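You operate a simulated robot arm through the tools that you are given. There is no shell and no other tool. Be economical: measure what you need, move in short steps, check, and stop when the job is done.

You run a simulated robot arm. Do the job below in one go: nothing can be reset, and whatever is moved stays where it is left.

Task
Close the boards drawer. Press the yellow key of the band machine two times. Open the long bench drawer, take the white reel on the top deck of the hand cart and put it away in the inside of the long bench drawer and shut the drawer again. Put the grey blue-handled weight on the top of the fibre block. Put the small brown ladle on the shelf under the card bench. Take the small green sieve and leave it on the top deck of the hand cart. Stack the white jar marked "PINK 2" from the top of the card bench on top of the white jar that says "PINK 1". Fetch the yellow banded roll and stand it on the shelf under the tray bench. Do these in any order. Set down upright: white reel, grey blue-handled weight, small green sieve, yellow banded roll.

The check looks at the end state, three seconds after you hand in, the way a careful person would. Anything else that was tipped, shoved, dropped, spilled or broken makes it a failure.

Robot
A 6-joint arm with a fingered hand on a trunk, on a base that drives. Base frame: it is fixed to the floor where the robot stands at the start and does not move with it; the origin is under the middle of the robot, x ahead of it, y to its left, z up. Readings come in m, degrees, newtons and seconds.
With the tool pointing down near the work surface it reaches from about 0.1 to 0.56 m from the robot's upright axis, wherever it stands. Its first joint turns from -166.0 to 166.0 degrees. Places, roughly: boards drawer [0.8, -0.1, 0.7]; grey blue-handled weight (8x6x9 cm) [-0.7, 0.9, 0.6]; inside of the long bench drawer [-4.1, 0.3, 0.6]; long bench drawer [-4.1, 0.3, 0.7]; shelf under the card bench [-2.1, -1, 0.2]; shelf under the tray bench [-6.6, 1.5, 0.4]; small brown ladle (6x5x14 cm) [-2, -0.8, 0.8]; small green sieve (11x10x22 cm) [-2.2, -0.9, 0.9]; top deck of the hand cart [-0.5, 0.8, 0.6]; top of the fibre block (34x21 cm) [-1.06, -3.14, 0.76]; white jar [-1.75, -1.25, 0.75]; white reel (4x4x5 cm) [-0.6, 0.7, 0.6]; yellow banded roll (6x6x15 cm) [-4.9, 1, 0.9]; yellow key of the band machine [1.5, 0.2, 1]. Payload 5 kg.
Tool frame: the origin (TCP) lies between the finger pads and is the grasp point; the fingertips stand 0.036 m ahead of it; z points along the fingers, y is the line along which they close. Largest opening 0.12 m; the body of the gripper starts 0.042 m behind the TCP. The gripper is a hand of 4 fingers: y runs from the thumb to the fingers, the wrist lies at [-0.019, -0.123, -0.211] in the tool frame, and closing takes about 1.5 s.
Orientation is that of the tool frame in the base frame, as a unit quaternion [x, y, z, w]. With the fingers straight down and the wrist toward the robot, the tool's x, y and z point along [0, 1, 0], [1, 0, 0] and [0, 0, -1] of the base frame.

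Tools
- The arm moves only by the tool arm_command. Its arguments are lists of equal length, an entry for each row: "rotation": the turn, a rotation vector about the tool's x, y, z in degrees, a list of three; "translation": the shift along the tool's x, y, z in mm, a list of three. In form: {"rotation": [[rx, ry, rz], ...], "translation": [[dx, dy, dz], ...]}. A call has 1 to 12 rows; each row shifts and turns the commanded pose from where the row before left it, along the tool's axes as they then stand. "hand" is the gripper command, from -1 (shut) to 1 (fully open), values between in proportion, set as the call begins (left out, the last holds). A row lasts 0.2 s, in which the tool goes at most 0.05 m and 8.6 degrees; a call with a longer step from one row to the next is refused whole, and so is a gripper value outside its range. Where a pose cannot be reached the arm comes as near as it can. A force on the tool above 40 N (or 10 N above the force at the start of the call, whichever is more), or a blocked arm, ends the call early, and 0.2 s more pass. The fingers move at their own pace (about 0.045 m/s each) and stop on an object; they squeeze with about 32 N. The grip force told is the motor's: it shows also when the fingers shut on nothing. Time passes only in rows, and 0.2 s behind the last, so rows that do not move let the fingers close. It gives the time, the measured TCP pose, the force on the tool (base axes), the opening and the grip force at its end, in the units of the frame above (readings bear some noise), with the torque about the TCP (base axes, N m) and any sound that the robot's microphone picked up.
- Cameras (640 x 400 px; columns grow to the right, rows downward): "scene" is now at [0.0449, 0.0471, 1.7243]; the picture's right is [0.94, -0.34, 0.00], its down [-0.32, -0.88, -0.36] and it looks along [0.12, 0.34, -0.93] (base axes); focal length 233 px, centre (320, 200). "wrist" rides on the gripper at [0.073, -0.101, -0.142] in the tool frame; the picture's right is [-0.79, 0.29, -0.54], its down [-0.56, -0.70, 0.44] and it looks along [-0.25, 0.65, 0.71] (tool axes); focal length 280 px, centre (320, 200). There is no depth. A picture from a camera that has moved, and an enlarged one, comes with that camera's place and axes in the base frame and with its lens. The place of the scene camera against the robot may be out by one fixed shift of up to 0.018 m in any direction.
- camera(camera): a new picture of that camera. No time passes.
- slide_trunk(by): slides the trunk up (or, below 0, down) by that many m; the arm and the scene camera ride with it, the base frame stays. It gives what a move gives, with no picture.
- drive_base(legs): drives the robot by 1 to 6 legs, each [ahead, turn to the left] in m and degrees, along the robot's own axes; the way and the turn of a leg run together, so that a leg with both is an arc; at most 1.5 m and 180 degrees a leg. The arm and the cameras ride along, it lands a little off, and it stops where it bumps. It gives what a move gives.
- move_fingers(index, middle, ring, thumb_bend, thumb_turn): sets how far each is bent, from 0 (flat) to 1 (curled in); at 0.3 the hand is open as for a grip, at 0.7 the pads meet at the TCP. One left out holds its place. A second passes; each finger stops where it meets its share of the squeeze, and holds until it gets a number again. A gripper value or a shape takes the hand back. It gives what a move gives, with no picture; readings hold the bend of each and the force on the fingers (four entries, about 0 where the hand has none), thumb and palm. thumb_turn goes from beside the hand (0) to across from the fingers (1), as for a grip.
- grasp_type(shape): the hand has 4 fingers and takes this shape, open, in about a second: jaw (thumb against the fingers, like two jaws); tri (thumb and two fingers); tip (a fingertip pinch); poke (one finger out to press); point (the index stretched); flat (the hand flat); cup (the hand cupped); fist (a fist). The gripper value then closes the fingers along that shape, each until it touches; the sizes above hold for jaw. It gives what a move gives, with no picture.
- aim_head(pan, tilt): turns the head with the scene camera to pan (to the left, within 86 degrees either way) and tilt (down, from -29 to 69), counted from straight ahead of the robot. It gives what a move gives.
- zoom(camera, box): a new picture of the part [left, top, right, bottom] of that camera's present view, enlarged. No time passes.
- close_job(): hands the job in; it is judged then, once.

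Work in short steps. Places have to be worked out from the pictures, the camera data and where the tool is seen: move nearer, look again, correct. Check each grasp and each placing, and mend what went wrong. You have 483 turns and 236 pictures in all, those below and enlarged ones among them. Open the gripper and draw the arm clear of the work before you hand the job in, unless the task says otherwise; then end with one line.

The tools are called after ">>>" as a command line: name --argument value ..., lists and objects as JSON in quotes. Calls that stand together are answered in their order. arm_command: Moves the arm, as the interface text tells. Its arguments: {"type":"object","properties":{"rotation":{"type":"array"},"translation":{"type":"array"},"hand":{"type":"number"}},"required":["rotation","translation"]} The other tools are called the same way: slide_trunk (by) slides the trunk up or down; grasp_type (shape) gives the hand a shape; move_fingers (index, middle, ring, thumb_bend, thumb_turn) moves the fingers one by one; drive_base (legs) drives the base; aim_head (pan, tilt) turns the head that bears the scene camera; camera (camera) takes a picture; zoom (camera, box) takes an enlarged picture of a part of a camera's view; close_job () hands the job in.

At the start:

```text
time_s: 0.0
tool_pos: [-0.1021, 0.507, 0.9263]
tcp_rot: [0.707, 0.707, -0.001, -0.001]
contact_force: [0.3, -0.5, -0.2]
ft_torque: [-0.01, -0.02, 0.0]
grip_width: 0.1194
grip_force: 0.0
shape: jaw
bend: [0.3, 0.3, 0.3, 0.3, 0.98]
finger forces: [0.0, 0.0, 0.0, 0.0, 0.0, 0.1]
trunk travel left (down, up): [-0.752, 0.088]
robot x, y, heading: [-0.0015, -0.0007, 0.0]
head pan, tilt: [70.2, 68.8]
```

scene: 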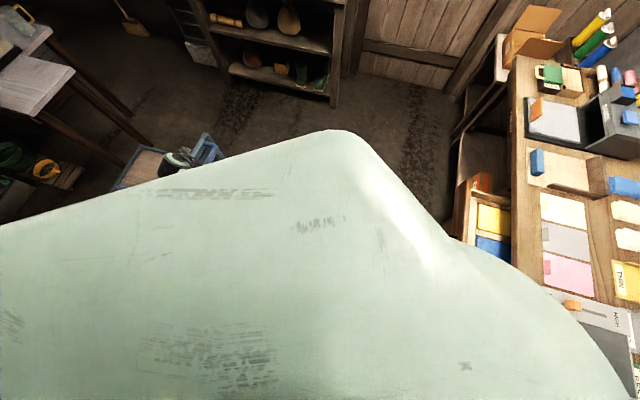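
wrist: 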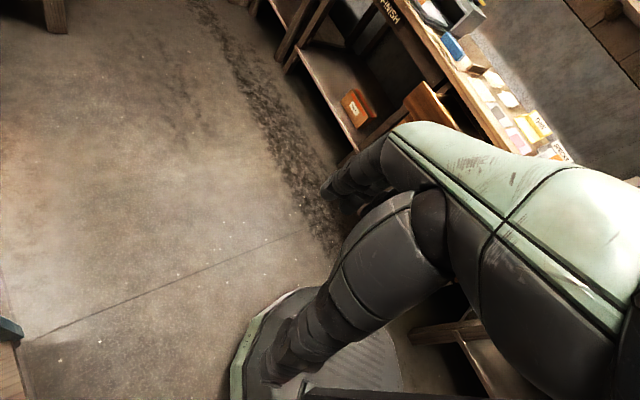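

The head looks over the arm's own forearm; I first aim it ahead to see the boards drawer and band machine.

>>> aim_head --pan 0 --tilt 35

>>> camera --camera "scene"

```text
time_s: 1.4
tool_pos: [-0.1012, 0.5065, 0.9262]
tcp_rot: [0.707, 0.707, -0.001, 0.0]
contact_force: [0.5, -0.6, -0.8]
ft_torque: [0.01, -0.01, 0.03]
grip_width: 0.1196
grip_force: 0.1
shape: jaw
bend: [0.3, 0.3, 0.3, 0.3, 0.98]
finger forces: [0.0, 0.0, 0.0, 0.0, 0.0, 0.0]
trunk travel left (down, up): [-0.752, 0.088]
robot x, y, heading: [-0.0019, -0.0009, -0.3]
head pan, tilt: [0.0, 35.0]
```

```text
233 pictures are left
camera scene: at [0.1141, -0.0054, 1.768], right [0.0, -1.0, 0.0], down [-0.57, 0.0, -0.82], along [0.82, 0.0, -0.57], focal length 233 px, centre (320, 200)
```

scene: 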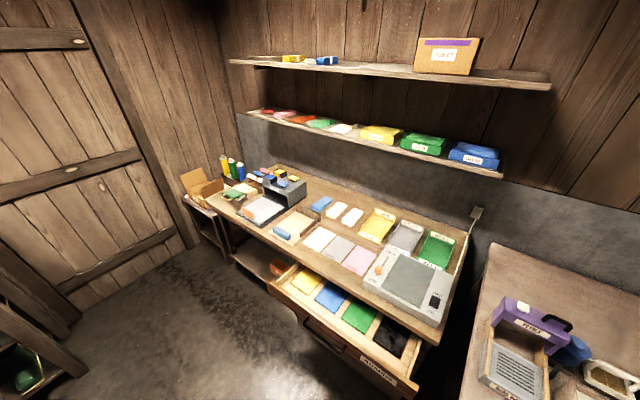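

Boards drawer is open ahead, with the band machine probably the dark box behind. I enlarge both.

>>> zoom --camera "scene" --box '[180, 130, 340, 230]'

>>> zoom --camera "scene" --box '[240, 230, 480, 400]'

```text
4.00 times, centred on (260, 180) of scene
camera zoom: at [0.1141, -0.0054, 1.768], right [0.0, -1.0, 0.0], down [-0.57, 0.0, -0.82], along [0.82, 0.0, -0.57], focal length 934 px, centre (560, 280)
```

zoom: 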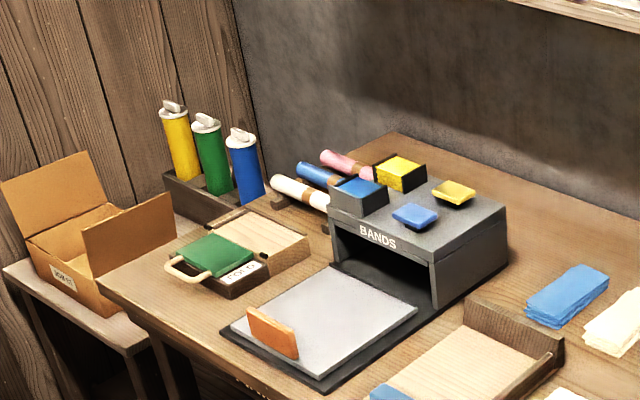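

```text
2.35 times, centred on (360, 315) of scene
camera zoom: at [0.1141, -0.0054, 1.768], right [0.0, -1.0, 0.0], down [-0.57, 0.0, -0.82], along [0.82, 0.0, -0.57], focal length 549 px, centre (226, -71)
```

zoom: 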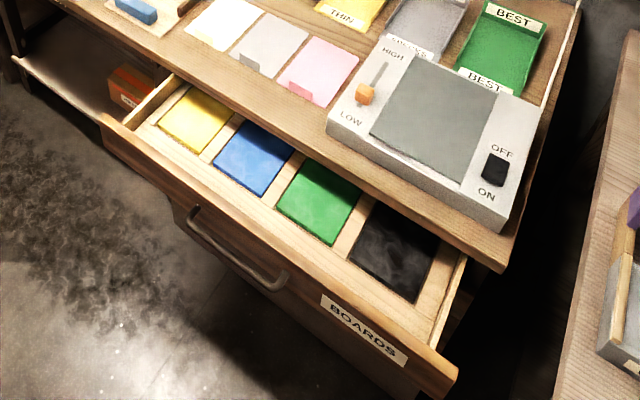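

The boards desk front faces about heading -38°. I move the robot in front of the drawer, turning to face it squarely.

>>> drive_base --legs '[[0, 25], [0.36, 0], [0, -63]]'

>>> aim_head --pan 0 --tilt 50

>>> camera --camera "scene"

```text
time_s: 8.7
tool_pos: [0.5572, 0.6133, 0.9261]
tcp_rot: [0.898, 0.439, 0.001, 0.0]
contact_force: [0.0, -0.5, 0.3]
ft_torque: [-0.02, 0.03, 0.0]
grip_width: 0.1198
grip_force: 0.1
shape: jaw
bend: [0.3, 0.3, 0.3, 0.3, 0.97]
finger forces: [0.0, 0.0, 0.0, 0.0, 0.0, 0.0]
trunk travel left (down, up): [-0.752, 0.088]
robot x, y, heading: [0.3291, 0.1516, -38.0]
head pan, tilt: [0.0, 35.0]
```

```text
time_s: 9.4
tool_pos: [0.5578, 0.6132, 0.9266]
tcp_rot: [0.898, 0.439, 0.0, 0.0]
contact_force: [-0.7, -0.1, 0.1]
ft_torque: [0.0, -0.01, -0.03]
grip_width: 0.1198
grip_force: 0.0
shape: jaw
bend: [0.3, 0.3, 0.3, 0.3, 0.97]
finger forces: [0.0, 0.1, 0.0, 0.1, 0.1, 0.1]
trunk travel left (down, up): [-0.752, 0.088]
robot x, y, heading: [0.321, 0.1502, -37.9]
head pan, tilt: [0.0, 50.0]
```

```text
230 pictures are left
camera scene: at [0.407, 0.0805, 1.7463], right [-0.61, -0.79, 0.0], down [-0.6, 0.47, -0.64], along [0.51, -0.4, -0.77], focal length 233 px, centre (320, 200)
```

scene: 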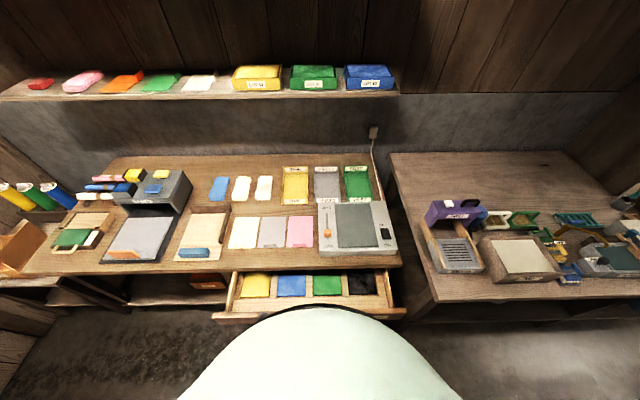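

The drawer front sits ~0.35 m ahead, so I back off 0.15 m and bring the tool round to the front.

>>> drive_base --legs '[[-0.15, 0]]'

>>> arm_command --rotation '[[0, 0, 0], [0, 0, 0], [0, 0, 0], [0, 0, 0], [0, 0, 0], [0, 0, 0], [0, 0, 0], [0, 0, 0], [0, 0, 0], [0, 0, 0], [0, 0, 0], [0, 0, 0]]' --translation '[[-34, 33, 0], [-34, 33, 0], [-34, 33, 0], [-34, 33, 0], [-34, 33, 0], [-34, 33, 0], [-34, 33, 0], [-34, 33, 0], [-34, 33, 0], [-34, 33, 0], [-34, 33, 0], [-34, 33, 0]]' --hand -1

```text
time_s: 10.9
tool_pos: [0.4369, 0.7074, 0.9271]
tcp_rot: [0.897, 0.441, 0.0, 0.0]
contact_force: [-0.4, 0.3, 0.1]
ft_torque: [0.04, 0.02, -0.02]
grip_width: 0.1198
grip_force: 0.0
shape: jaw
bend: [0.3, 0.3, 0.3, 0.3, 0.97]
finger forces: [0.0, 0.0, 0.1, 0.0, 0.0, 0.0]
trunk travel left (down, up): [-0.752, 0.088]
robot x, y, heading: [0.2072, 0.2463, -37.8]
head pan, tilt: [0.0, 50.0]
```

```text
time_s: 13.5
tool_pos: [0.5209, 0.1718, 0.9009]
tcp_rot: [0.863, 0.506, 0.002, -0.01]
contact_force: [2.1, -1.8, -0.3]
ft_torque: [0.13, 0.1, 0.08]
grip_width: 0.0001
grip_force: 32.3
shape: jaw
bend: [0.7, 0.7, 0.7, 0.56, 1.0]
finger forces: [0.0, 0.0, 0.0, 0.0, 0.1, 0.0]
out of reach, approached as far as the arm can: row 1, 2, 3
trunk travel left (down, up): [-0.752, 0.088]
robot x, y, heading: [0.205, 0.2443, -38.0]
head pan, tilt: [0.0, 50.0]
```

Tool is about 0.29 m ahead and 0.14 m left. I tilt the fingers forward and look.

>>> arm_command --rotation '[[-7.5, 0, 0], [-7.5, 0, 0], [-7.5, 0, 0], [-7.5, 0, 0], [-7.5, 0, 0], [-7.5, 0, 0], [-7.5, 0, 0], [-7.5, 0, 0]]' --translation '[[-18, 10, 0], [-18, 10, 0], [-18, 10, 0], [-18, 10, 0], [-18, 10, 0], [-18, 0, 0], [-18, 0, 0], [0, 0, 0]]'

>>> camera --camera "scene"

>>> camera --camera "wrist"

```text
time_s: 13.9
tool_pos: [0.5478, 0.1706, 0.9097]
tcp_rot: [0.861, 0.504, 0.046, 0.043]
contact_force: [0.3, -2.5, 1.6]
ft_torque: [0.19, 0.04, 0.08]
grip_width: 0.0
grip_force: 31.8
shape: jaw
bend: [0.7, 0.7, 0.7, 0.56, 1.0]
finger forces: [0.0, 0.1, 0.1, 0.0, 0.1, 0.1]
trunk travel left (down, up): [-0.752, 0.088]
robot x, y, heading: [0.2078, 0.2411, -37.9]
head pan, tilt: [0.0, 50.0]
stopped in row 1: the arm was blocked; the commanded pose is now the measured one
```

```text
229 pictures are left
camera scene: at [0.2965, 0.1515, 1.745], right [-0.61, -0.79, -0.01], down [-0.61, 0.48, -0.63], along [0.5, -0.38, -0.77], focal length 233 px, centre (320, 200)
```

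scene: 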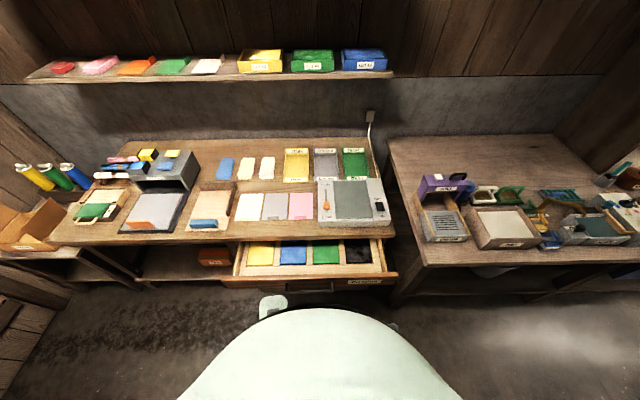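

```text
228 pictures are left
camera wrist: at [0.4788, 0.2852, 1.0423], right [-0.2, -0.82, 0.54], down [-0.82, -0.16, -0.54], along [0.53, -0.56, -0.64], focal length 280 px, centre (320, 200)
```

wrist: 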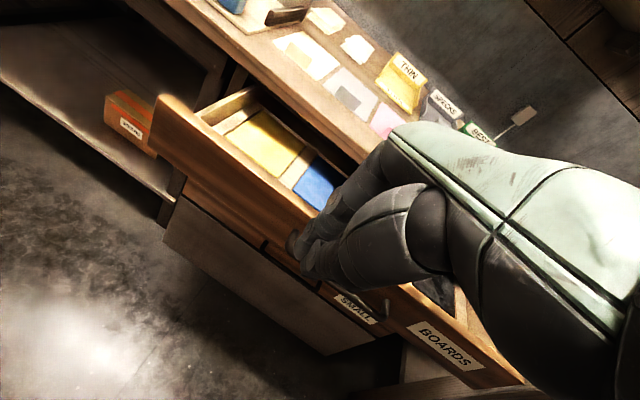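

The hand is in view in front of the chest; something blocked the first row. I try a pure forward move first.

>>> arm_command --rotation '[[0, 0, 0], [0, 0, 0], [0, 0, 0], [0, 0, 0]]' --translation '[[0, 20, 0], [0, 20, 0], [0, 20, 0], [0, 0, 0]]'

>>> arm_command --rotation '[[-4, 0, 0], [-4, 0, 0], [-4, 0, 0], [-4, 0, 0], [-4, 0, 0], [-4, 0, 0]]' --translation '[[0, 0, 0], [0, 0, 0], [0, 0, 0], [0, 0, 0], [0, 0, 0], [0, 0, 0]]'

```text
time_s: 14.6
tool_pos: [0.5567, 0.1984, 0.901]
tcp_rot: [0.813, 0.58, 0.03, 0.031]
contact_force: [-0.6, -0.1, 0.1]
ft_torque: [0.03, 0.01, -0.02]
grip_width: 0.0002
grip_force: 32.0
shape: jaw
bend: [0.7, 0.7, 0.7, 0.56, 1.0]
finger forces: [0.0, 0.1, 0.0, 0.0, 0.1, 0.0]
trunk travel left (down, up): [-0.752, 0.088]
robot x, y, heading: [0.2098, 0.244, -37.7]
head pan, tilt: [0.0, 50.0]
stopped in row 3: the arm was blocked; the commanded pose is now the measured one
```

```text
time_s: 15.9
tool_pos: [0.5601, 0.2093, 0.9055]
tcp_rot: [0.789, 0.56, 0.149, 0.207]
contact_force: [-0.6, -0.4, 0.6]
ft_torque: [-0.01, 0.02, -0.02]
grip_width: 0.0
grip_force: 32.1
shape: jaw
bend: [0.7, 0.7, 0.7, 0.56, 1.0]
finger forces: [0.0, 0.0, 0.0, 0.1, 0.0, 0.0]
trunk travel left (down, up): [-0.752, 0.088]
robot x, y, heading: [0.211, 0.2438, -38.0]
head pan, tilt: [0.0, 50.0]
```

Rotation works now. I continue tilting the fingers forward.

>>> arm_command --rotation '[[-5, 0, 0], [-5, 0, 0], [-5, 0, 0], [-5, 0, 0], [-5, 0, 0], [-5, 0, 0], [-5, 0, 0]]' --translation '[[0, 15, 0], [0, 15, 0], [0, 15, 0], [0, 10, 10], [0, 10, 10], [0, 0, 0], [0, 0, 0]]'

>>> camera --camera "scene"

```text
time_s: 17.6
tool_pos: [0.6214, 0.1868, 0.9302]
tcp_rot: [0.689, 0.49, 0.311, 0.434]
contact_force: [-0.8, 0.1, 0.8]
ft_torque: [0.01, 0.0, -0.01]
grip_width: 0.0
grip_force: 31.5
shape: jaw
bend: [0.7, 0.7, 0.7, 0.56, 1.0]
finger forces: [0.0, 0.0, 0.0, 0.0, 0.1, 0.1]
trunk travel left (down, up): [-0.752, 0.088]
robot x, y, heading: [0.2064, 0.2412, -37.8]
head pan, tilt: [0.0, 50.0]
```

```text
227 pictures are left
camera scene: at [0.2879, 0.1738, 1.7463], right [-0.61, -0.79, 0.0], down [-0.61, 0.47, -0.64], along [0.51, -0.39, -0.77], focal length 233 px, centre (320, 200)
```

scene: 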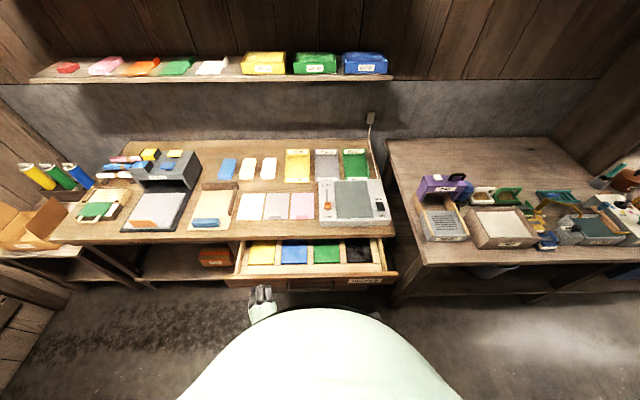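

Tool now points forward-down. I turn the base right 19° so the tool faces the drawer squarely and lower the trunk to drawer height.

>>> drive_base --legs '[[0, -19]]'

>>> slide_trunk --by -0.21

>>> aim_head --pan 25 --tilt 55

>>> camera --camera "scene"

>>> camera --camera "wrist"

```text
time_s: 19.1
tool_pos: [0.5792, 0.056, 0.9299]
tcp_rot: [0.762, 0.368, 0.235, 0.479]
contact_force: [0.3, 0.7, -0.1]
ft_torque: [0.03, -0.04, -0.03]
grip_width: 0.0
grip_force: 32.1
shape: jaw
bend: [0.7, 0.7, 0.7, 0.56, 1.0]
finger forces: [0.0, 0.1, 0.1, 0.0, 0.0, 0.0]
trunk travel left (down, up): [-0.752, 0.088]
robot x, y, heading: [0.2087, 0.2448, -56.7]
head pan, tilt: [0.0, 50.0]
```

```text
time_s: 21.4
tool_pos: [0.5784, 0.0545, 0.7196]
tcp_rot: [0.761, 0.368, 0.235, 0.479]
contact_force: [0.0, 0.0, 0.2]
ft_torque: [-0.02, 0.02, 0.02]
grip_width: 0.0001
grip_force: 32.4
shape: jaw
bend: [0.7, 0.7, 0.7, 0.56, 1.0]
finger forces: [0.0, 0.0, 0.1, 0.1, 0.0, 0.1]
trunk travel left (down, up): [-0.542, 0.298]
robot x, y, heading: [0.2054, 0.2452, -56.5]
head pan, tilt: [0.0, 50.0]
```

```text
time_s: 22.3
tool_pos: [0.5778, 0.0544, 0.7197]
tcp_rot: [0.761, 0.368, 0.235, 0.48]
contact_force: [-0.4, 0.7, -0.4]
ft_torque: [0.01, 0.01, -0.02]
grip_width: 0.0003
grip_force: 31.7
shape: jaw
bend: [0.7, 0.7, 0.7, 0.56, 1.0]
finger forces: [0.0, 0.1, 0.1, 0.0, 0.1, 0.1]
trunk travel left (down, up): [-0.542, 0.298]
robot x, y, heading: [0.2097, 0.2419, -56.8]
head pan, tilt: [25.0, 55.0]
```

```text
226 pictures are left
camera scene: at [0.2804, 0.1758, 1.5298], right [-0.53, -0.85, 0.0], down [-0.7, 0.43, -0.57], along [0.49, -0.3, -0.82], focal length 233 px, centre (320, 200)
```

scene: 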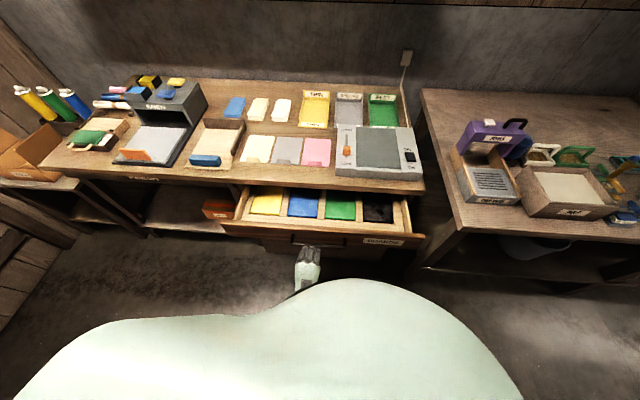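

```text
225 pictures are left
camera wrist: at [0.4886, 0.2181, 0.6913], right [-0.78, -0.4, 0.49], down [-0.27, -0.5, -0.83], along [0.57, -0.77, 0.28], focal length 280 px, centre (320, 200)
```

wrist: 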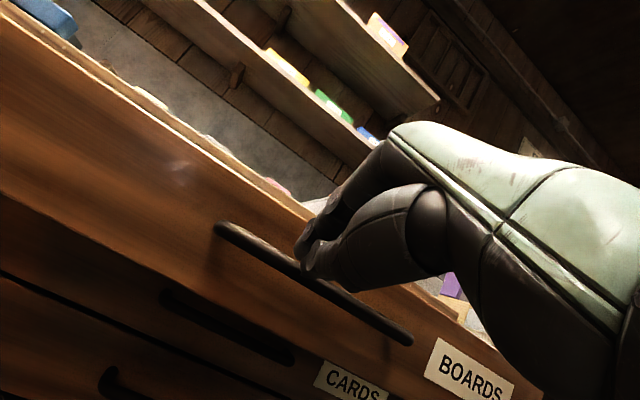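

Hand is just before the drawer front near the handle. I push forward horizontally.

>>> arm_command --rotation '[[0, 0, 0], [0, 0, 0], [0, 0, 0], [0, 0, 0], [0, 0, 0], [0, 0, 0], [0, 0, 0], [0, 0, 0]]' --translation '[[0, 11, 17], [0, 11, 17], [0, 9, 18], [0, 9, 18], [0, 8.5, 18], [0, 8.5, 18], [0, 8.5, 18], [0, 8.5, 18]]'

>>> camera --camera "scene"

```text
time_s: 24.1
tool_pos: [0.7057, -0.0443, 0.7266]
tcp_rot: [0.761, 0.368, 0.235, 0.479]
contact_force: [-0.1, -0.3, 0.1]
ft_torque: [0.01, 0.0, 0.02]
grip_width: 0.0
grip_force: 31.8
shape: jaw
bend: [0.7, 0.7, 0.7, 0.56, 1.0]
finger forces: [0.1, 0.1, 0.1, 0.1, 0.0, 0.0]
trunk travel left (down, up): [-0.542, 0.298]
robot x, y, heading: [0.2086, 0.2461, -56.7]
head pan, tilt: [25.0, 55.0]
```

```text
224 pictures are left
camera scene: at [0.2796, 0.1741, 1.5297], right [-0.53, -0.85, 0.0], down [-0.7, 0.43, -0.57], along [0.49, -0.3, -0.82], focal length 233 px, centre (320, 200)
```

scene: 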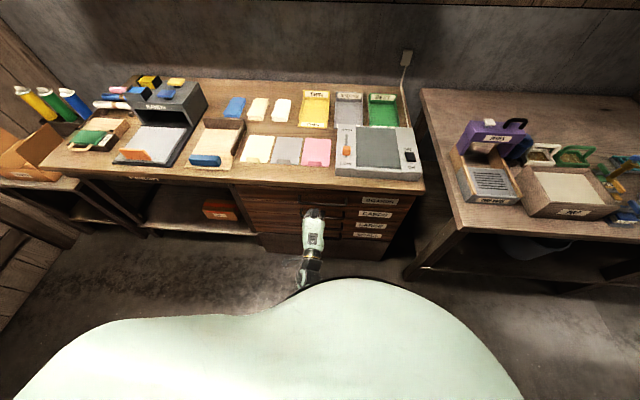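

The drawer looks nearly shut; I push a bit further until it stops.

>>> arm_command --rotation '[[0, 0, 0], [0, 0, 0], [0, 0, 0], [0, 0, 0]]' --translation '[[0, 4.2, 9], [0, 4.2, 9], [0, 4.2, 9], [0, 4.2, 9]]'

>>> zoom --camera "scene" --box '[220, 150, 440, 290]'

```text
time_s: 25.1
tool_pos: [0.737, -0.0685, 0.7244]
tcp_rot: [0.761, 0.368, 0.235, 0.479]
contact_force: [0.4, 0.1, -0.5]
ft_torque: [0.01, 0.0, 0.0]
grip_width: 0.0
grip_force: 32.0
shape: jaw
bend: [0.7, 0.7, 0.7, 0.56, 1.0]
finger forces: [0.1, 0.1, 0.0, 0.0, 0.0, 0.0]
trunk travel left (down, up): [-0.542, 0.298]
robot x, y, heading: [0.2054, 0.2418, -56.8]
head pan, tilt: [25.0, 55.0]
```

```text
2.86 times, centred on (330, 220) of scene
camera zoom: at [0.2809, 0.1759, 1.5297], right [-0.53, -0.85, 0.0], down [-0.7, 0.43, -0.57], along [0.49, -0.3, -0.82], focal length 667 px, centre (291, 143)
```

zoom: 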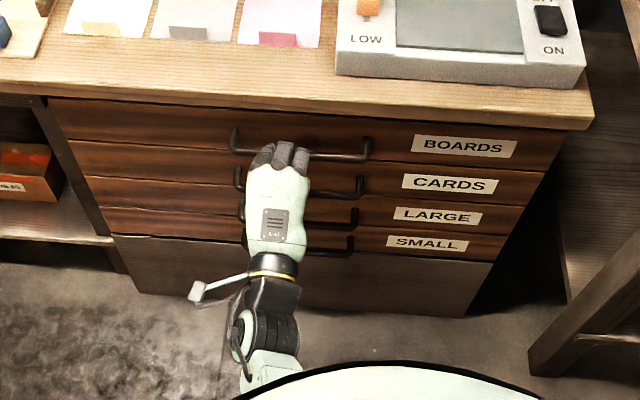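

Front looks flush with the others; I advance a little more to feel the stop.

>>> arm_command --rotation '[[0, 0, 0], [0, 0, 0], [0, 0, 0], [0, 0, 0], [0, 0, 0]]' --translation '[[0, 4.2, 9], [0, 4.2, 9], [0, 4.2, 9], [0, 4.2, 9], [0, 4.2, 9]]'

```text
time_s: 26.3
tool_pos: [0.7677, -0.0912, 0.7252]
tcp_rot: [0.76, 0.37, 0.236, 0.48]
contact_force: [-33.8, 21.6, 13.7]
ft_torque: [-0.11, -0.2, 0.06]
grip_width: 0.0001
grip_force: 31.4
shape: jaw
bend: [0.7, 0.7, 0.7, 0.56, 1.0]
finger forces: [0.0, 0.0, 0.0, 0.0, 0.0, 0.0]
trunk travel left (down, up): [-0.542, 0.298]
robot x, y, heading: [0.2041, 0.2498, -56.5]
head pan, tilt: [25.0, 55.0]
stopped in row 5: the force on the tool passed its limit at 46 N (the readings are from after the stop); the commanded pose is now the measured one
```

Drawer is shut against its stop. I back the hand off and raise the trunk above desk items.

>>> arm_command --rotation '[[0, 0, 0], [0, 0, 0], [0, 0, 0], [0, 0, 0], [0, 0, 0], [0, 0, 0], [0, 0, 0], [0, 0, 0]]' --translation '[[0, -10, -22], [0, -10, -22], [0, -10, -22], [0, -10, -22], [0, -10, -22], [0, -10, -22], [0, -10, -22], [0, -10, -22]]'

>>> slide_trunk --by 0.298

>>> drive_base --legs '[[0, 87], [0.74, 0], [0, -87]]'

>>> camera --camera "scene"

```text
time_s: 28.1
tool_pos: [0.6377, 0.0215, 0.7305]
tcp_rot: [0.759, 0.366, 0.242, 0.48]
contact_force: [-0.3, -0.5, 0.3]
ft_torque: [0.0, -0.02, -0.01]
grip_width: 0.0
grip_force: 32.4
shape: jaw
bend: [0.7, 0.7, 0.7, 0.57, 1.0]
finger forces: [0.1, 0.0, 0.0, 0.0, 0.0, 0.0]
trunk travel left (down, up): [-0.542, 0.298]
robot x, y, heading: [0.2038, 0.2474, -56.9]
head pan, tilt: [25.0, 55.0]
```

```text
time_s: 31.1
tool_pos: [0.633, 0.0258, 1.0335]
tcp_rot: [0.757, 0.366, 0.244, 0.482]
contact_force: [0.0, 0.0, 0.6]
ft_torque: [0.0, 0.0, 0.02]
grip_width: 0.0
grip_force: 31.9
shape: jaw
bend: [0.7, 0.7, 0.7, 0.57, 1.0]
finger forces: [0.1, 0.0, 0.0, 0.1, 0.0, 0.0]
trunk travel left (down, up): [-0.84, 0.0]
robot x, y, heading: [0.207, 0.2467, -56.7]
head pan, tilt: [25.0, 55.0]
```

```text
time_s: 44.4
tool_pos: [1.2817, 0.42, 1.0325]
tcp_rot: [0.754, 0.372, 0.248, 0.482]
contact_force: [-0.5, -0.1, -0.4]
ft_torque: [0.0, -0.01, -0.04]
grip_width: 0.0
grip_force: 32.2
shape: jaw
bend: [0.7, 0.7, 0.7, 0.57, 1.0]
finger forces: [0.0, 0.1, 0.0, 0.0, 0.1, 0.0]
trunk travel left (down, up): [-0.84, 0.0]
robot x, y, heading: [0.8543, 0.6341, -56.2]
head pan, tilt: [25.0, 55.0]
```

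```text
222 pictures are left
camera scene: at [0.9279, 0.5665, 1.8277], right [-0.52, -0.86, 0.0], down [-0.7, 0.42, -0.57], along [0.49, -0.3, -0.82], focal length 233 px, centre (320, 200)
```

scene: 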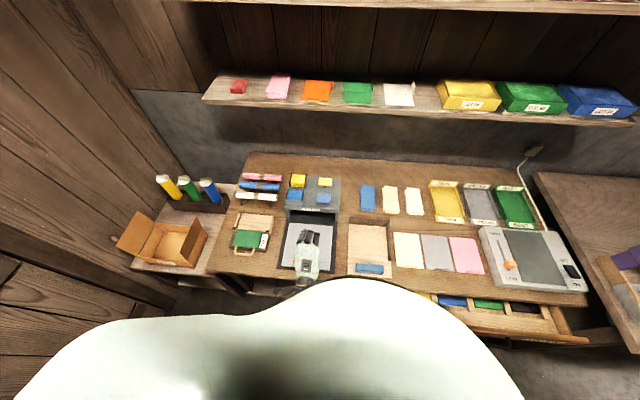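

The drawer got pulled open again on retreat (hooked handle); I'll redo that away from the handle. First the key: enlarge the band machine.

>>> zoom --camera "scene" --box '[240, 150, 400, 290]'

>>> camera --camera "wrist"

```text
2.86 times, centred on (320, 220) of scene
camera zoom: at [0.9279, 0.5665, 1.8277], right [-0.52, -0.86, 0.0], down [-0.7, 0.42, -0.57], along [0.49, -0.3, -0.82], focal length 667 px, centre (320, 143)
```

zoom: 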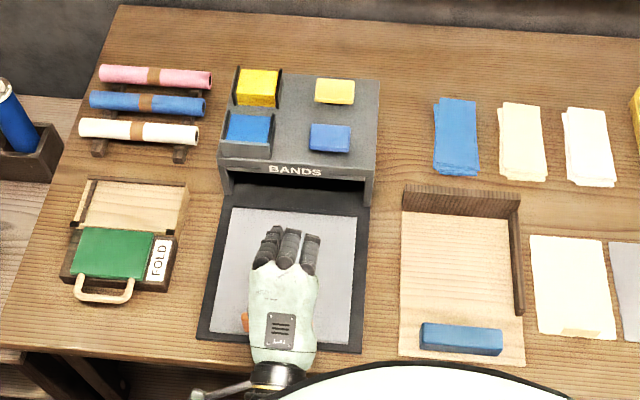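

```text
220 pictures are left
camera wrist: at [1.1889, 0.5811, 1.0018], right [-0.78, -0.41, 0.47], down [-0.24, -0.5, -0.83], along [0.58, -0.76, 0.29], focal length 280 px, centre (320, 200)
```

wrist: 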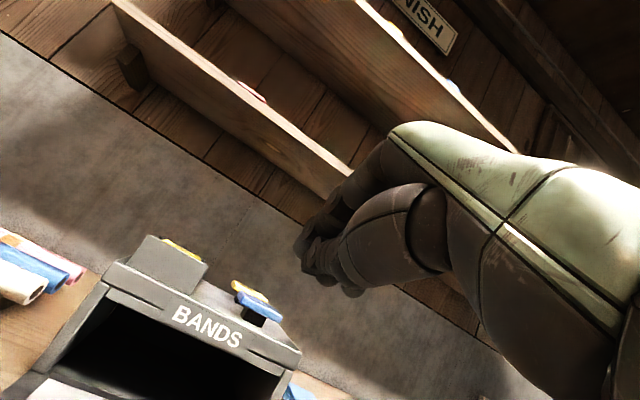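

I shape the hand into poke and tilt it to about 55° down, staying above the desk items.

>>> grasp_type --shape "poke"

>>> arm_command --rotation '[[6, 0, 0], [6, 0, 0], [6, 0, 0], [6, 0, 0], [6, 0, 0]]' --translation '[[0, 12, -8], [0, 12, -8], [0, 12, -8], [0, 12, -8], [0, 12, -8]]'

>>> camera --camera "wrist"

>>> camera --camera "scene"

```text
time_s: 45.2
tool_pos: [1.2827, 0.4196, 1.0325]
tcp_rot: [0.753, 0.372, 0.249, 0.482]
contact_force: [0.1, -0.2, -0.2]
ft_torque: [0.0, 0.0, 0.03]
grip_width: 0.0002
grip_force: 0.0
shape: poke
bend: [0.7, 0.7, 0.99, 1.0, 1.0]
finger forces: [0.1, 0.1, 0.1, 0.0, 0.0, 0.1]
trunk travel left (down, up): [-0.84, 0.0]
robot x, y, heading: [0.8539, 0.6369, -56.2]
head pan, tilt: [25.0, 55.0]
```

```text
time_s: 46.6
tool_pos: [1.3159, 0.4551, 1.1114]
tcp_rot: [0.828, 0.462, 0.167, 0.27]
contact_force: [0.3, 0.6, 0.1]
ft_torque: [-0.02, -0.02, 0.0]
grip_width: 0.0002
grip_force: 0.1
shape: poke
bend: [0.7, 0.7, 0.99, 1.0, 1.0]
finger forces: [0.0, 0.1, 0.0, 0.0, 0.1, 0.0]
trunk travel left (down, up): [-0.84, 0.0]
robot x, y, heading: [0.852, 0.6335, -56.1]
head pan, tilt: [25.0, 55.0]
stopped in row 5: the arm was blocked; the commanded pose is now the measured one
```

```text
219 pictures are left
camera wrist: at [1.2109, 0.6013, 1.167], right [-0.5, -0.64, 0.58], down [-0.53, -0.31, -0.79], along [0.69, -0.7, -0.18], focal length 280 px, centre (320, 200)
```

wrist: 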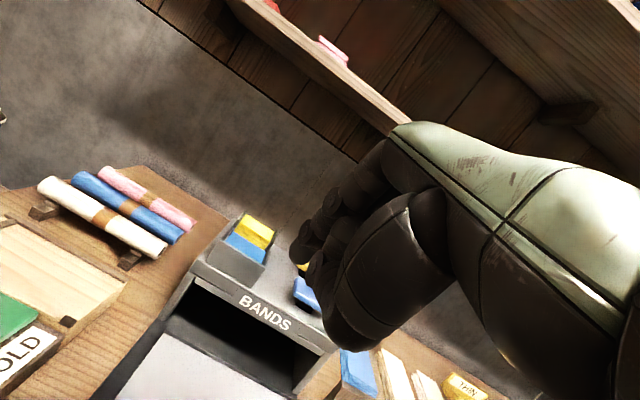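

```text
218 pictures are left
camera scene: at [0.9283, 0.5666, 1.8244], right [-0.52, -0.86, 0.0], down [-0.7, 0.42, -0.57], along [0.49, -0.3, -0.82], focal length 233 px, centre (320, 200)
```

scene: 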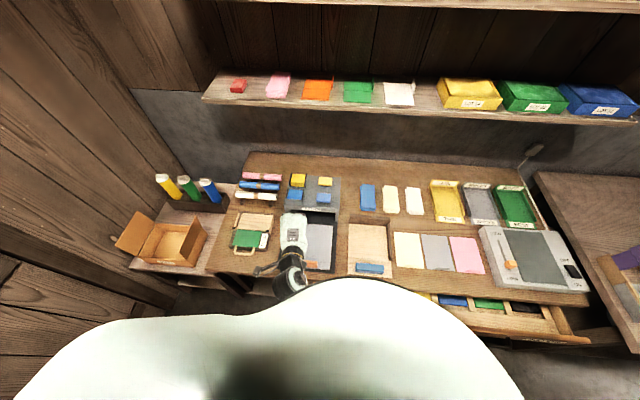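

Tilting got limited at the close reach. I set only the index out via finger control and look.

>>> move_fingers --index 0.3 --middle 1 --ring 1 --thumb_bend 1

>>> zoom --camera "scene" --box '[220, 150, 380, 290]'

>>> camera --camera "wrist"

```text
time_s: 47.6
tool_pos: [1.316, 0.4541, 1.116]
tcp_rot: [0.828, 0.459, 0.169, 0.273]
contact_force: [0.1, 0.4, 0.0]
ft_torque: [0.02, -0.01, 0.01]
grip_width: 0.037
grip_force: 0.0
shape: fingers
bend: [0.28, 1.0, 1.0, 1.0, 1.0]
finger forces: [0.1, 0.1, 0.0, 0.0, 0.0, 0.0]
trunk travel left (down, up): [-0.84, 0.0]
robot x, y, heading: [0.8524, 0.6345, -56.4]
head pan, tilt: [25.0, 55.0]
```

```text
2.86 times, centred on (300, 220) of scene
camera zoom: at [0.9277, 0.5665, 1.8274], right [-0.52, -0.86, 0.0], down [-0.7, 0.42, -0.57], along [0.49, -0.3, -0.82], focal length 667 px, centre (377, 143)
```

zoom: 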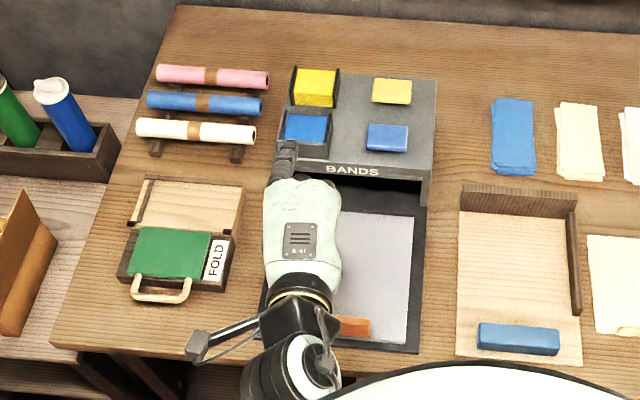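

```text
216 pictures are left
camera wrist: at [1.2112, 0.6005, 1.172], right [-0.51, -0.64, 0.58], down [-0.52, -0.31, -0.79], along [0.69, -0.71, -0.18], focal length 280 px, centre (320, 200)
```

wrist: 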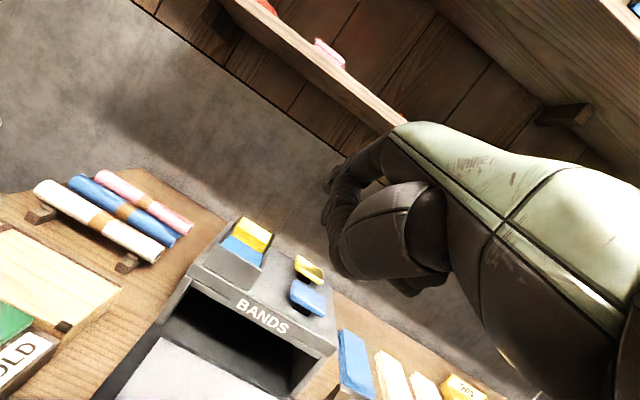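

Index is on the left of the hand; I set it half-bent so its tip sits at the known grasp line, then drive 0.15 m toward the key.

>>> move_fingers --index 0.65

>>> drive_base --legs '[[0.15, 0]]'

>>> zoom --camera "scene" --box '[220, 150, 420, 290]'

>>> camera --camera "wrist"

```text
time_s: 48.6
tool_pos: [1.3154, 0.4525, 1.1181]
tcp_rot: [0.828, 0.459, 0.169, 0.273]
contact_force: [-0.3, 0.6, 0.2]
ft_torque: [-0.03, -0.01, -0.03]
grip_width: 0.0303
grip_force: 0.1
shape: fingers
bend: [0.31, 1.0, 1.0, 0.99, 1.0]
finger forces: [0.1, 0.0, 0.0, 0.1, 0.0, 0.0]
trunk travel left (down, up): [-0.84, 0.0]
robot x, y, heading: [0.8519, 0.6358, -56.2]
head pan, tilt: [25.0, 55.0]
```

```text
time_s: 50.2
tool_pos: [1.3972, 0.3344, 1.1173]
tcp_rot: [0.828, 0.46, 0.169, 0.272]
contact_force: [-0.3, 1.0, -0.2]
ft_torque: [0.04, -0.01, 0.03]
grip_width: 0.0302
grip_force: 0.1
shape: fingers
bend: [0.31, 1.0, 1.0, 0.99, 1.0]
finger forces: [0.0, 0.0, 0.0, 0.0, 0.0, 0.0]
trunk travel left (down, up): [-0.84, 0.0]
robot x, y, heading: [0.928, 0.5162, -56.3]
head pan, tilt: [25.0, 55.0]
stopped in leg 1: the robot was blocked; the commanded pose is now the measured one
```

```text
2.86 times, centred on (320, 220) of scene
camera zoom: at [1.0088, 0.4463, 1.8274], right [-0.52, -0.86, 0.0], down [-0.7, 0.42, -0.57], along [0.49, -0.3, -0.82], focal length 667 px, centre (320, 143)
```

zoom: 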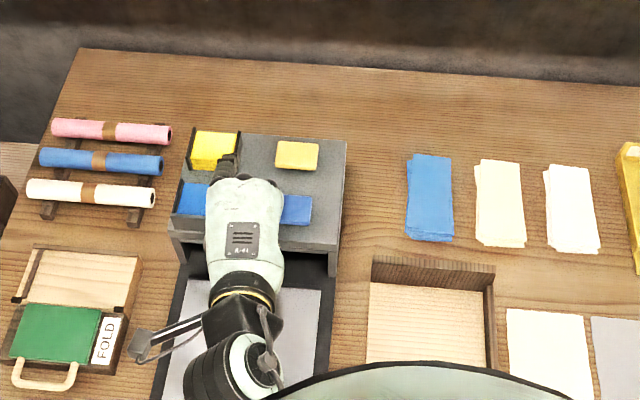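

```text
214 pictures are left
camera wrist: at [1.2925, 0.4808, 1.1716], right [-0.51, -0.64, 0.58], down [-0.53, -0.31, -0.79], along [0.68, -0.71, -0.18], focal length 280 px, centre (320, 200)
```

wrist: 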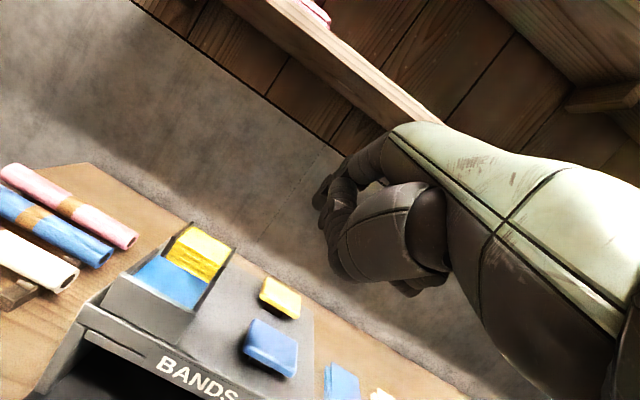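

Robot bumped the desk lightly. I enlarge the hand to see where the index tip is.

>>> zoom --camera "scene" --box '[260, 180, 330, 224]'

>>> zoom --camera "wrist" --box '[240, 120, 480, 320]'

```text
9.09 times, centred on (295, 202) of scene
camera zoom: at [1.0088, 0.4463, 1.8274], right [-0.52, -0.86, 0.0], down [-0.7, 0.42, -0.57], along [0.49, -0.3, -0.82], focal length 2122 px, centre (547, 182)
```

zoom: 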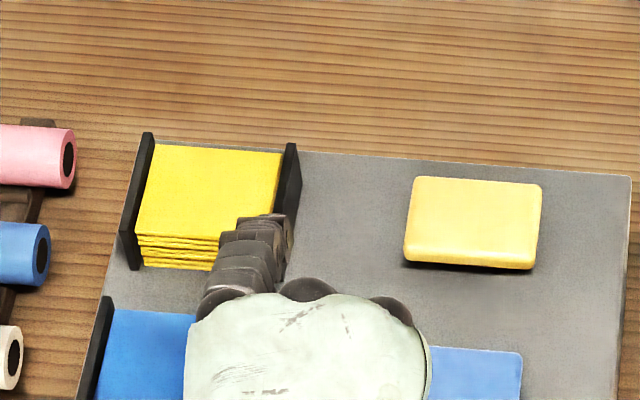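

```text
2.00 times, centred on (360, 220) of wrist
camera zoom: at [1.2925, 0.4808, 1.1716], right [-0.51, -0.64, 0.58], down [-0.53, -0.31, -0.79], along [0.68, -0.71, -0.18], focal length 561 px, centre (240, 160)
```

zoom: 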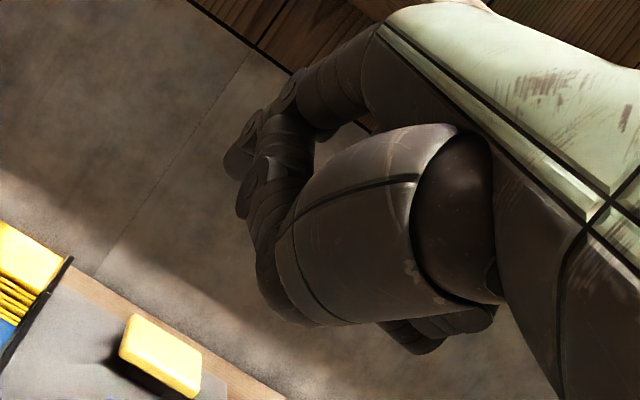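

Unclear index shape; I try the "point" shape for a straight index.

>>> grasp_type --shape "point"

>>> zoom --camera "scene" --box '[250, 160, 350, 224]'

>>> camera --camera "wrist"

```text
time_s: 51.1
tool_pos: [1.3956, 0.3348, 1.1176]
tcp_rot: [0.828, 0.46, 0.17, 0.273]
contact_force: [0.2, -0.1, 0.9]
ft_torque: [0.0, 0.0, 0.01]
grip_width: 0.1152
grip_force: 0.1
shape: point
bend: [0.19, 1.0, 1.0, 0.99, 0.87]
finger forces: [0.0, 0.0, 0.1, 0.1, 0.1, 0.0]
trunk travel left (down, up): [-0.84, 0.0]
robot x, y, heading: [0.9329, 0.5147, -56.1]
head pan, tilt: [25.0, 55.0]
```

```text
6.25 times, centred on (300, 192) of scene
camera zoom: at [1.0068, 0.4486, 1.8277], right [-0.52, -0.86, 0.0], down [-0.7, 0.42, -0.57], along [0.49, -0.3, -0.82], focal length 1459 px, centre (445, 250)
```

zoom: 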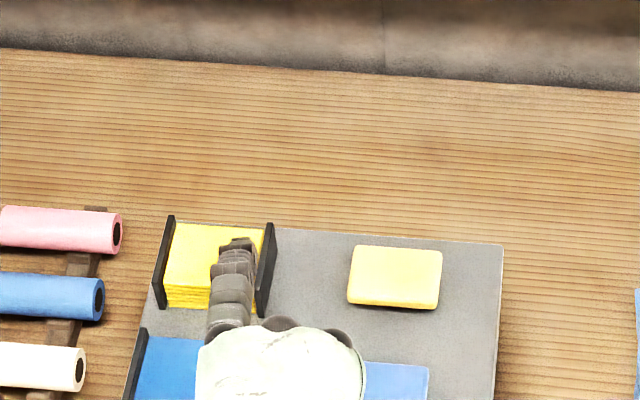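

```text
210 pictures are left
camera wrist: at [1.2913, 0.4821, 1.1725], right [-0.51, -0.64, 0.58], down [-0.52, -0.31, -0.79], along [0.68, -0.71, -0.18], focal length 280 px, centre (320, 200)
```

wrist: 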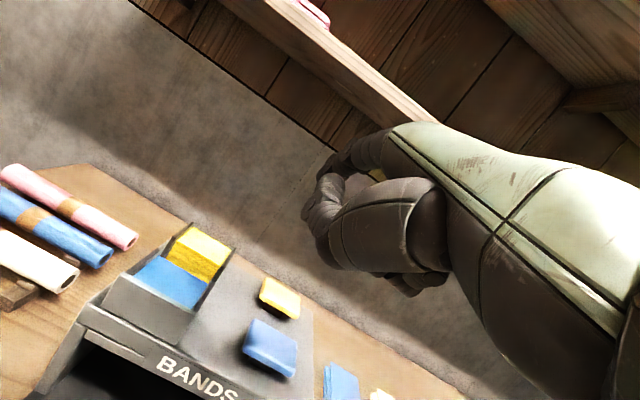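

I close the hand into a jaw tip (known geometry) and extend over the key at safe height.

>>> grasp_type --shape "jaw"

>>> arm_command --rotation '[[0, 0, 0], [0, 0, 0], [0, 0, 0], [0, 0, 0], [0, 0, 0], [0, 0, 0], [0, 0, 0], [0, 0, 0]]' --translation '[[-10, 21, 15.5], [-10, 21, 15.5], [-10, 21, 15.5], [-10, 21, 15.5], [-10, 21, 15.5], [-10, 21, 15.5], [-5, 19, 16], [0, 0, 0]]' --hand -1

```text
time_s: 52.0
tool_pos: [1.3972, 0.3344, 1.1184]
tcp_rot: [0.827, 0.461, 0.17, 0.272]
contact_force: [0.4, -0.7, 0.1]
ft_torque: [-0.01, 0.03, -0.03]
grip_width: 0.1196
grip_force: 0.0
shape: jaw
bend: [0.3, 0.3, 0.3, 0.3, 0.97]
finger forces: [0.0, 0.1, 0.0, 0.0, 0.1, 0.0]
trunk travel left (down, up): [-0.84, 0.0]
robot x, y, heading: [0.9321, 0.5185, -56.3]
head pan, tilt: [25.0, 55.0]
```

```text
time_s: 53.8
tool_pos: [1.5178, 0.1861, 1.1181]
tcp_rot: [0.828, 0.459, 0.169, 0.274]
contact_force: [-0.6, -0.7, 0.3]
ft_torque: [0.0, 0.01, -0.04]
grip_width: 0.0
grip_force: 32.1
shape: jaw
bend: [0.7, 0.7, 0.7, 0.55, 1.0]
finger forces: [0.0, 0.0, 0.0, 0.0, 0.0, 0.0]
trunk travel left (down, up): [-0.84, 0.0]
robot x, y, heading: [0.9333, 0.5127, -56.2]
head pan, tilt: [25.0, 55.0]
```

Reached. Now I steepen the tilt toward vertical in place and look.

>>> arm_command --rotation '[[5, 0, 0], [5, 0, 0], [5, 0, 0], [5, 0, 0], [5, 0, 0], [0, 0, 0]]' --translation '[[0, 0, 0], [0, 0, 0], [0, 0, 0], [0, 0, 0], [0, 0, 0], [0, 0, 0]]'

>>> zoom --camera "scene" --box '[250, 160, 350, 224]'

>>> camera --camera "wrist"

```text
time_s: 55.2
tool_pos: [1.5169, 0.1848, 1.1171]
tcp_rot: [0.868, 0.485, 0.065, 0.087]
contact_force: [0.5, 1.2, 0.3]
ft_torque: [0.0, 0.01, -0.02]
grip_width: 0.0001
grip_force: 32.0
shape: jaw
bend: [0.7, 0.7, 0.7, 0.55, 1.0]
finger forces: [0.0, 0.0, 0.1, 0.0, 0.0, 0.0]
trunk travel left (down, up): [-0.84, 0.0]
robot x, y, heading: [0.9331, 0.5151, -55.8]
head pan, tilt: [25.0, 55.0]
```

```text
6.25 times, centred on (300, 192) of scene
camera zoom: at [1.0067, 0.4486, 1.8278], right [-0.52, -0.86, 0.0], down [-0.7, 0.42, -0.57], along [0.49, -0.3, -0.82], focal length 1459 px, centre (445, 250)
```

zoom: 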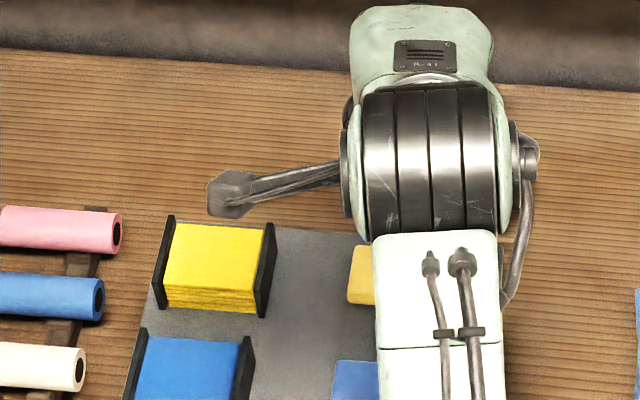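

```text
208 pictures are left
camera wrist: at [1.4426, 0.3106, 1.238], right [-0.28, -0.77, 0.57], down [-0.79, -0.16, -0.6], along [0.55, -0.61, -0.56], focal length 280 px, centre (320, 200)
```

wrist: 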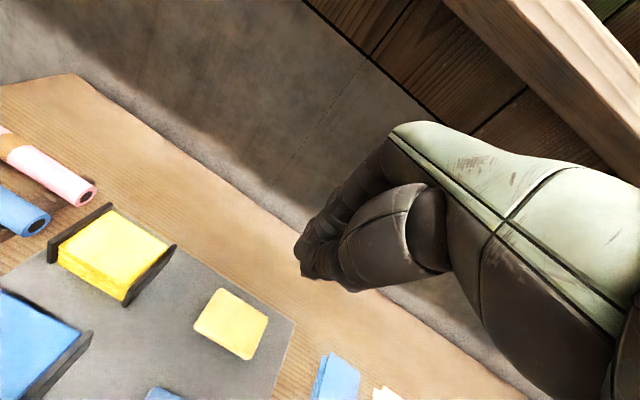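

Tip is right above the yellow key (~(1.525,0.183)). I descend to 3 cm above it.

>>> arm_command --rotation '[[0, 0, 0], [0, 0, 0], [0, 0, 0], [0, 0, 0], [0, 0, 0]]' --translation '[[-0.7, -5.4, 24.4], [-0.7, -5.4, 24.4], [-0.7, -5.4, 24.4], [-0.7, -5.4, 24.4], [0, 0, 0]]'

>>> camera --camera "wrist"

```text
time_s: 56.4
tool_pos: [1.5168, 0.1863, 1.0162]
tcp_rot: [0.868, 0.485, 0.065, 0.087]
contact_force: [-0.8, -0.5, -0.8]
ft_torque: [0.01, -0.03, 0.03]
grip_width: 0.0
grip_force: 31.9
shape: jaw
bend: [0.7, 0.7, 0.7, 0.55, 1.0]
finger forces: [0.0, 0.0, 0.1, 0.1, 0.0, 0.0]
trunk travel left (down, up): [-0.84, 0.0]
robot x, y, heading: [0.9338, 0.5155, -56.0]
head pan, tilt: [25.0, 55.0]
```

```text
207 pictures are left
camera wrist: at [1.4436, 0.3119, 1.1371], right [-0.28, -0.77, 0.57], down [-0.79, -0.16, -0.6], along [0.55, -0.61, -0.56], focal length 280 px, centre (320, 200)
```

wrist: 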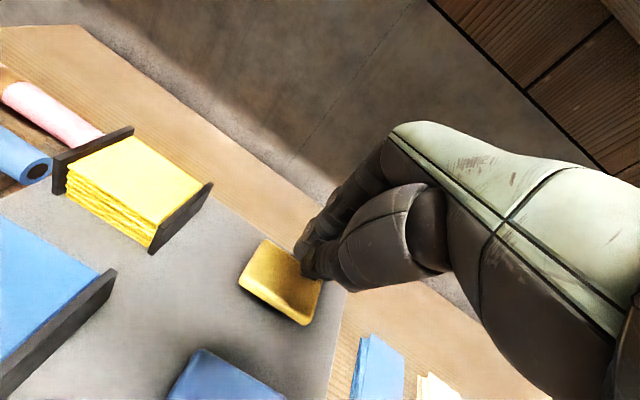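

Aligned. I press down in 5 mm steps.

>>> arm_command --rotation '[[0, 0, 0], [0, 0, 0], [0, 0, 0], [0, 0, 0], [0, 0, 0], [0, 0, 0]]' --translation '[[-0.1, -1.1, 4.9], [-0.1, -1.1, 4.9], [-0.1, -1.1, 4.9], [-0.1, -1.1, 4.9], [-0.1, -1.1, 4.9], [0, 0, 0]]'

```text
time_s: 57.8
tool_pos: [1.5164, 0.1849, 0.9925]
tcp_rot: [0.868, 0.485, 0.065, 0.088]
contact_force: [0.2, 0.8, 1.9]
ft_torque: [0.01, 0.01, -0.02]
grip_width: 0.0
grip_force: 31.9
shape: jaw
bend: [0.7, 0.7, 0.7, 0.56, 1.0]
finger forces: [0.0, 0.1, 0.0, 0.0, 0.1, 0.0]
trunk travel left (down, up): [-0.84, 0.0]
robot x, y, heading: [0.9361, 0.5175, -56.1]
head pan, tilt: [25.0, 55.0]
```

Slight contact force (1.9 N) begins; I press on in small steps until resistance or a click.

>>> arm_command --rotation '[[0, 0, 0], [0, 0, 0], [0, 0, 0]]' --translation '[[-0.1, -0.6, 2.9], [-0.1, -0.6, 2.9], [0, 0, 0]]'

```text
time_s: 58.6
tool_pos: [1.5176, 0.1857, 0.9871]
tcp_rot: [0.868, 0.485, 0.066, 0.087]
contact_force: [1.0, 0.2, 3.8]
ft_torque: [-0.01, -0.04, 0.0]
grip_width: 0.0
grip_force: 32.4
shape: jaw
bend: [0.7, 0.7, 0.7, 0.56, 1.0]
finger forces: [0.0, 0.0, 0.0, 0.1, 0.1, 0.0]
trunk travel left (down, up): [-0.84, 0.0]
robot x, y, heading: [0.9342, 0.5141, -56.4]
head pan, tilt: [25.0, 55.0]
heard: click
```

A click was heard: first press. I release upward by 2 cm.

>>> arm_command --rotation '[[0, 0, 0], [0, 0, 0], [0, 0, 0]]' --translation '[[0.2, 2.2, -9.8], [0.2, 2.2, -9.8], [0, 0, 0]]'

>>> arm_command --rotation '[[0, 0, 0], [0, 0, 0], [0, 0, 0], [0, 0, 0], [0, 0, 0]]' --translation '[[-0.1, -1.1, 4.9], [-0.1, -1.1, 4.9], [-0.1, -1.1, 4.9], [-0.1, -1.1, 4.9], [0, 0, 0]]'

```text
time_s: 59.4
tool_pos: [1.517, 0.1859, 1.0067]
tcp_rot: [0.867, 0.485, 0.065, 0.088]
contact_force: [0.4, 0.0, 0.9]
ft_torque: [-0.01, 0.01, -0.03]
grip_width: 0.0
grip_force: 31.9
shape: jaw
bend: [0.7, 0.7, 0.7, 0.56, 1.0]
finger forces: [0.1, 0.0, 0.1, 0.0, 0.0, 0.1]
trunk travel left (down, up): [-0.84, 0.0]
robot x, y, heading: [0.9346, 0.5152, -56.2]
head pan, tilt: [25.0, 55.0]
```

```text
time_s: 60.6
tool_pos: [1.5179, 0.186, 0.9867]
tcp_rot: [0.868, 0.485, 0.066, 0.089]
contact_force: [-0.9, -1.3, 3.8]
ft_torque: [-0.05, 0.01, -0.01]
grip_width: 0.0001
grip_force: 31.3
shape: jaw
bend: [0.7, 0.7, 0.7, 0.56, 1.0]
finger forces: [0.0, 0.0, 0.0, 0.0, 0.0, 0.0]
trunk travel left (down, up): [-0.84, 0.0]
robot x, y, heading: [0.9319, 0.5158, -56.0]
head pan, tilt: [25.0, 55.0]
heard: click
```

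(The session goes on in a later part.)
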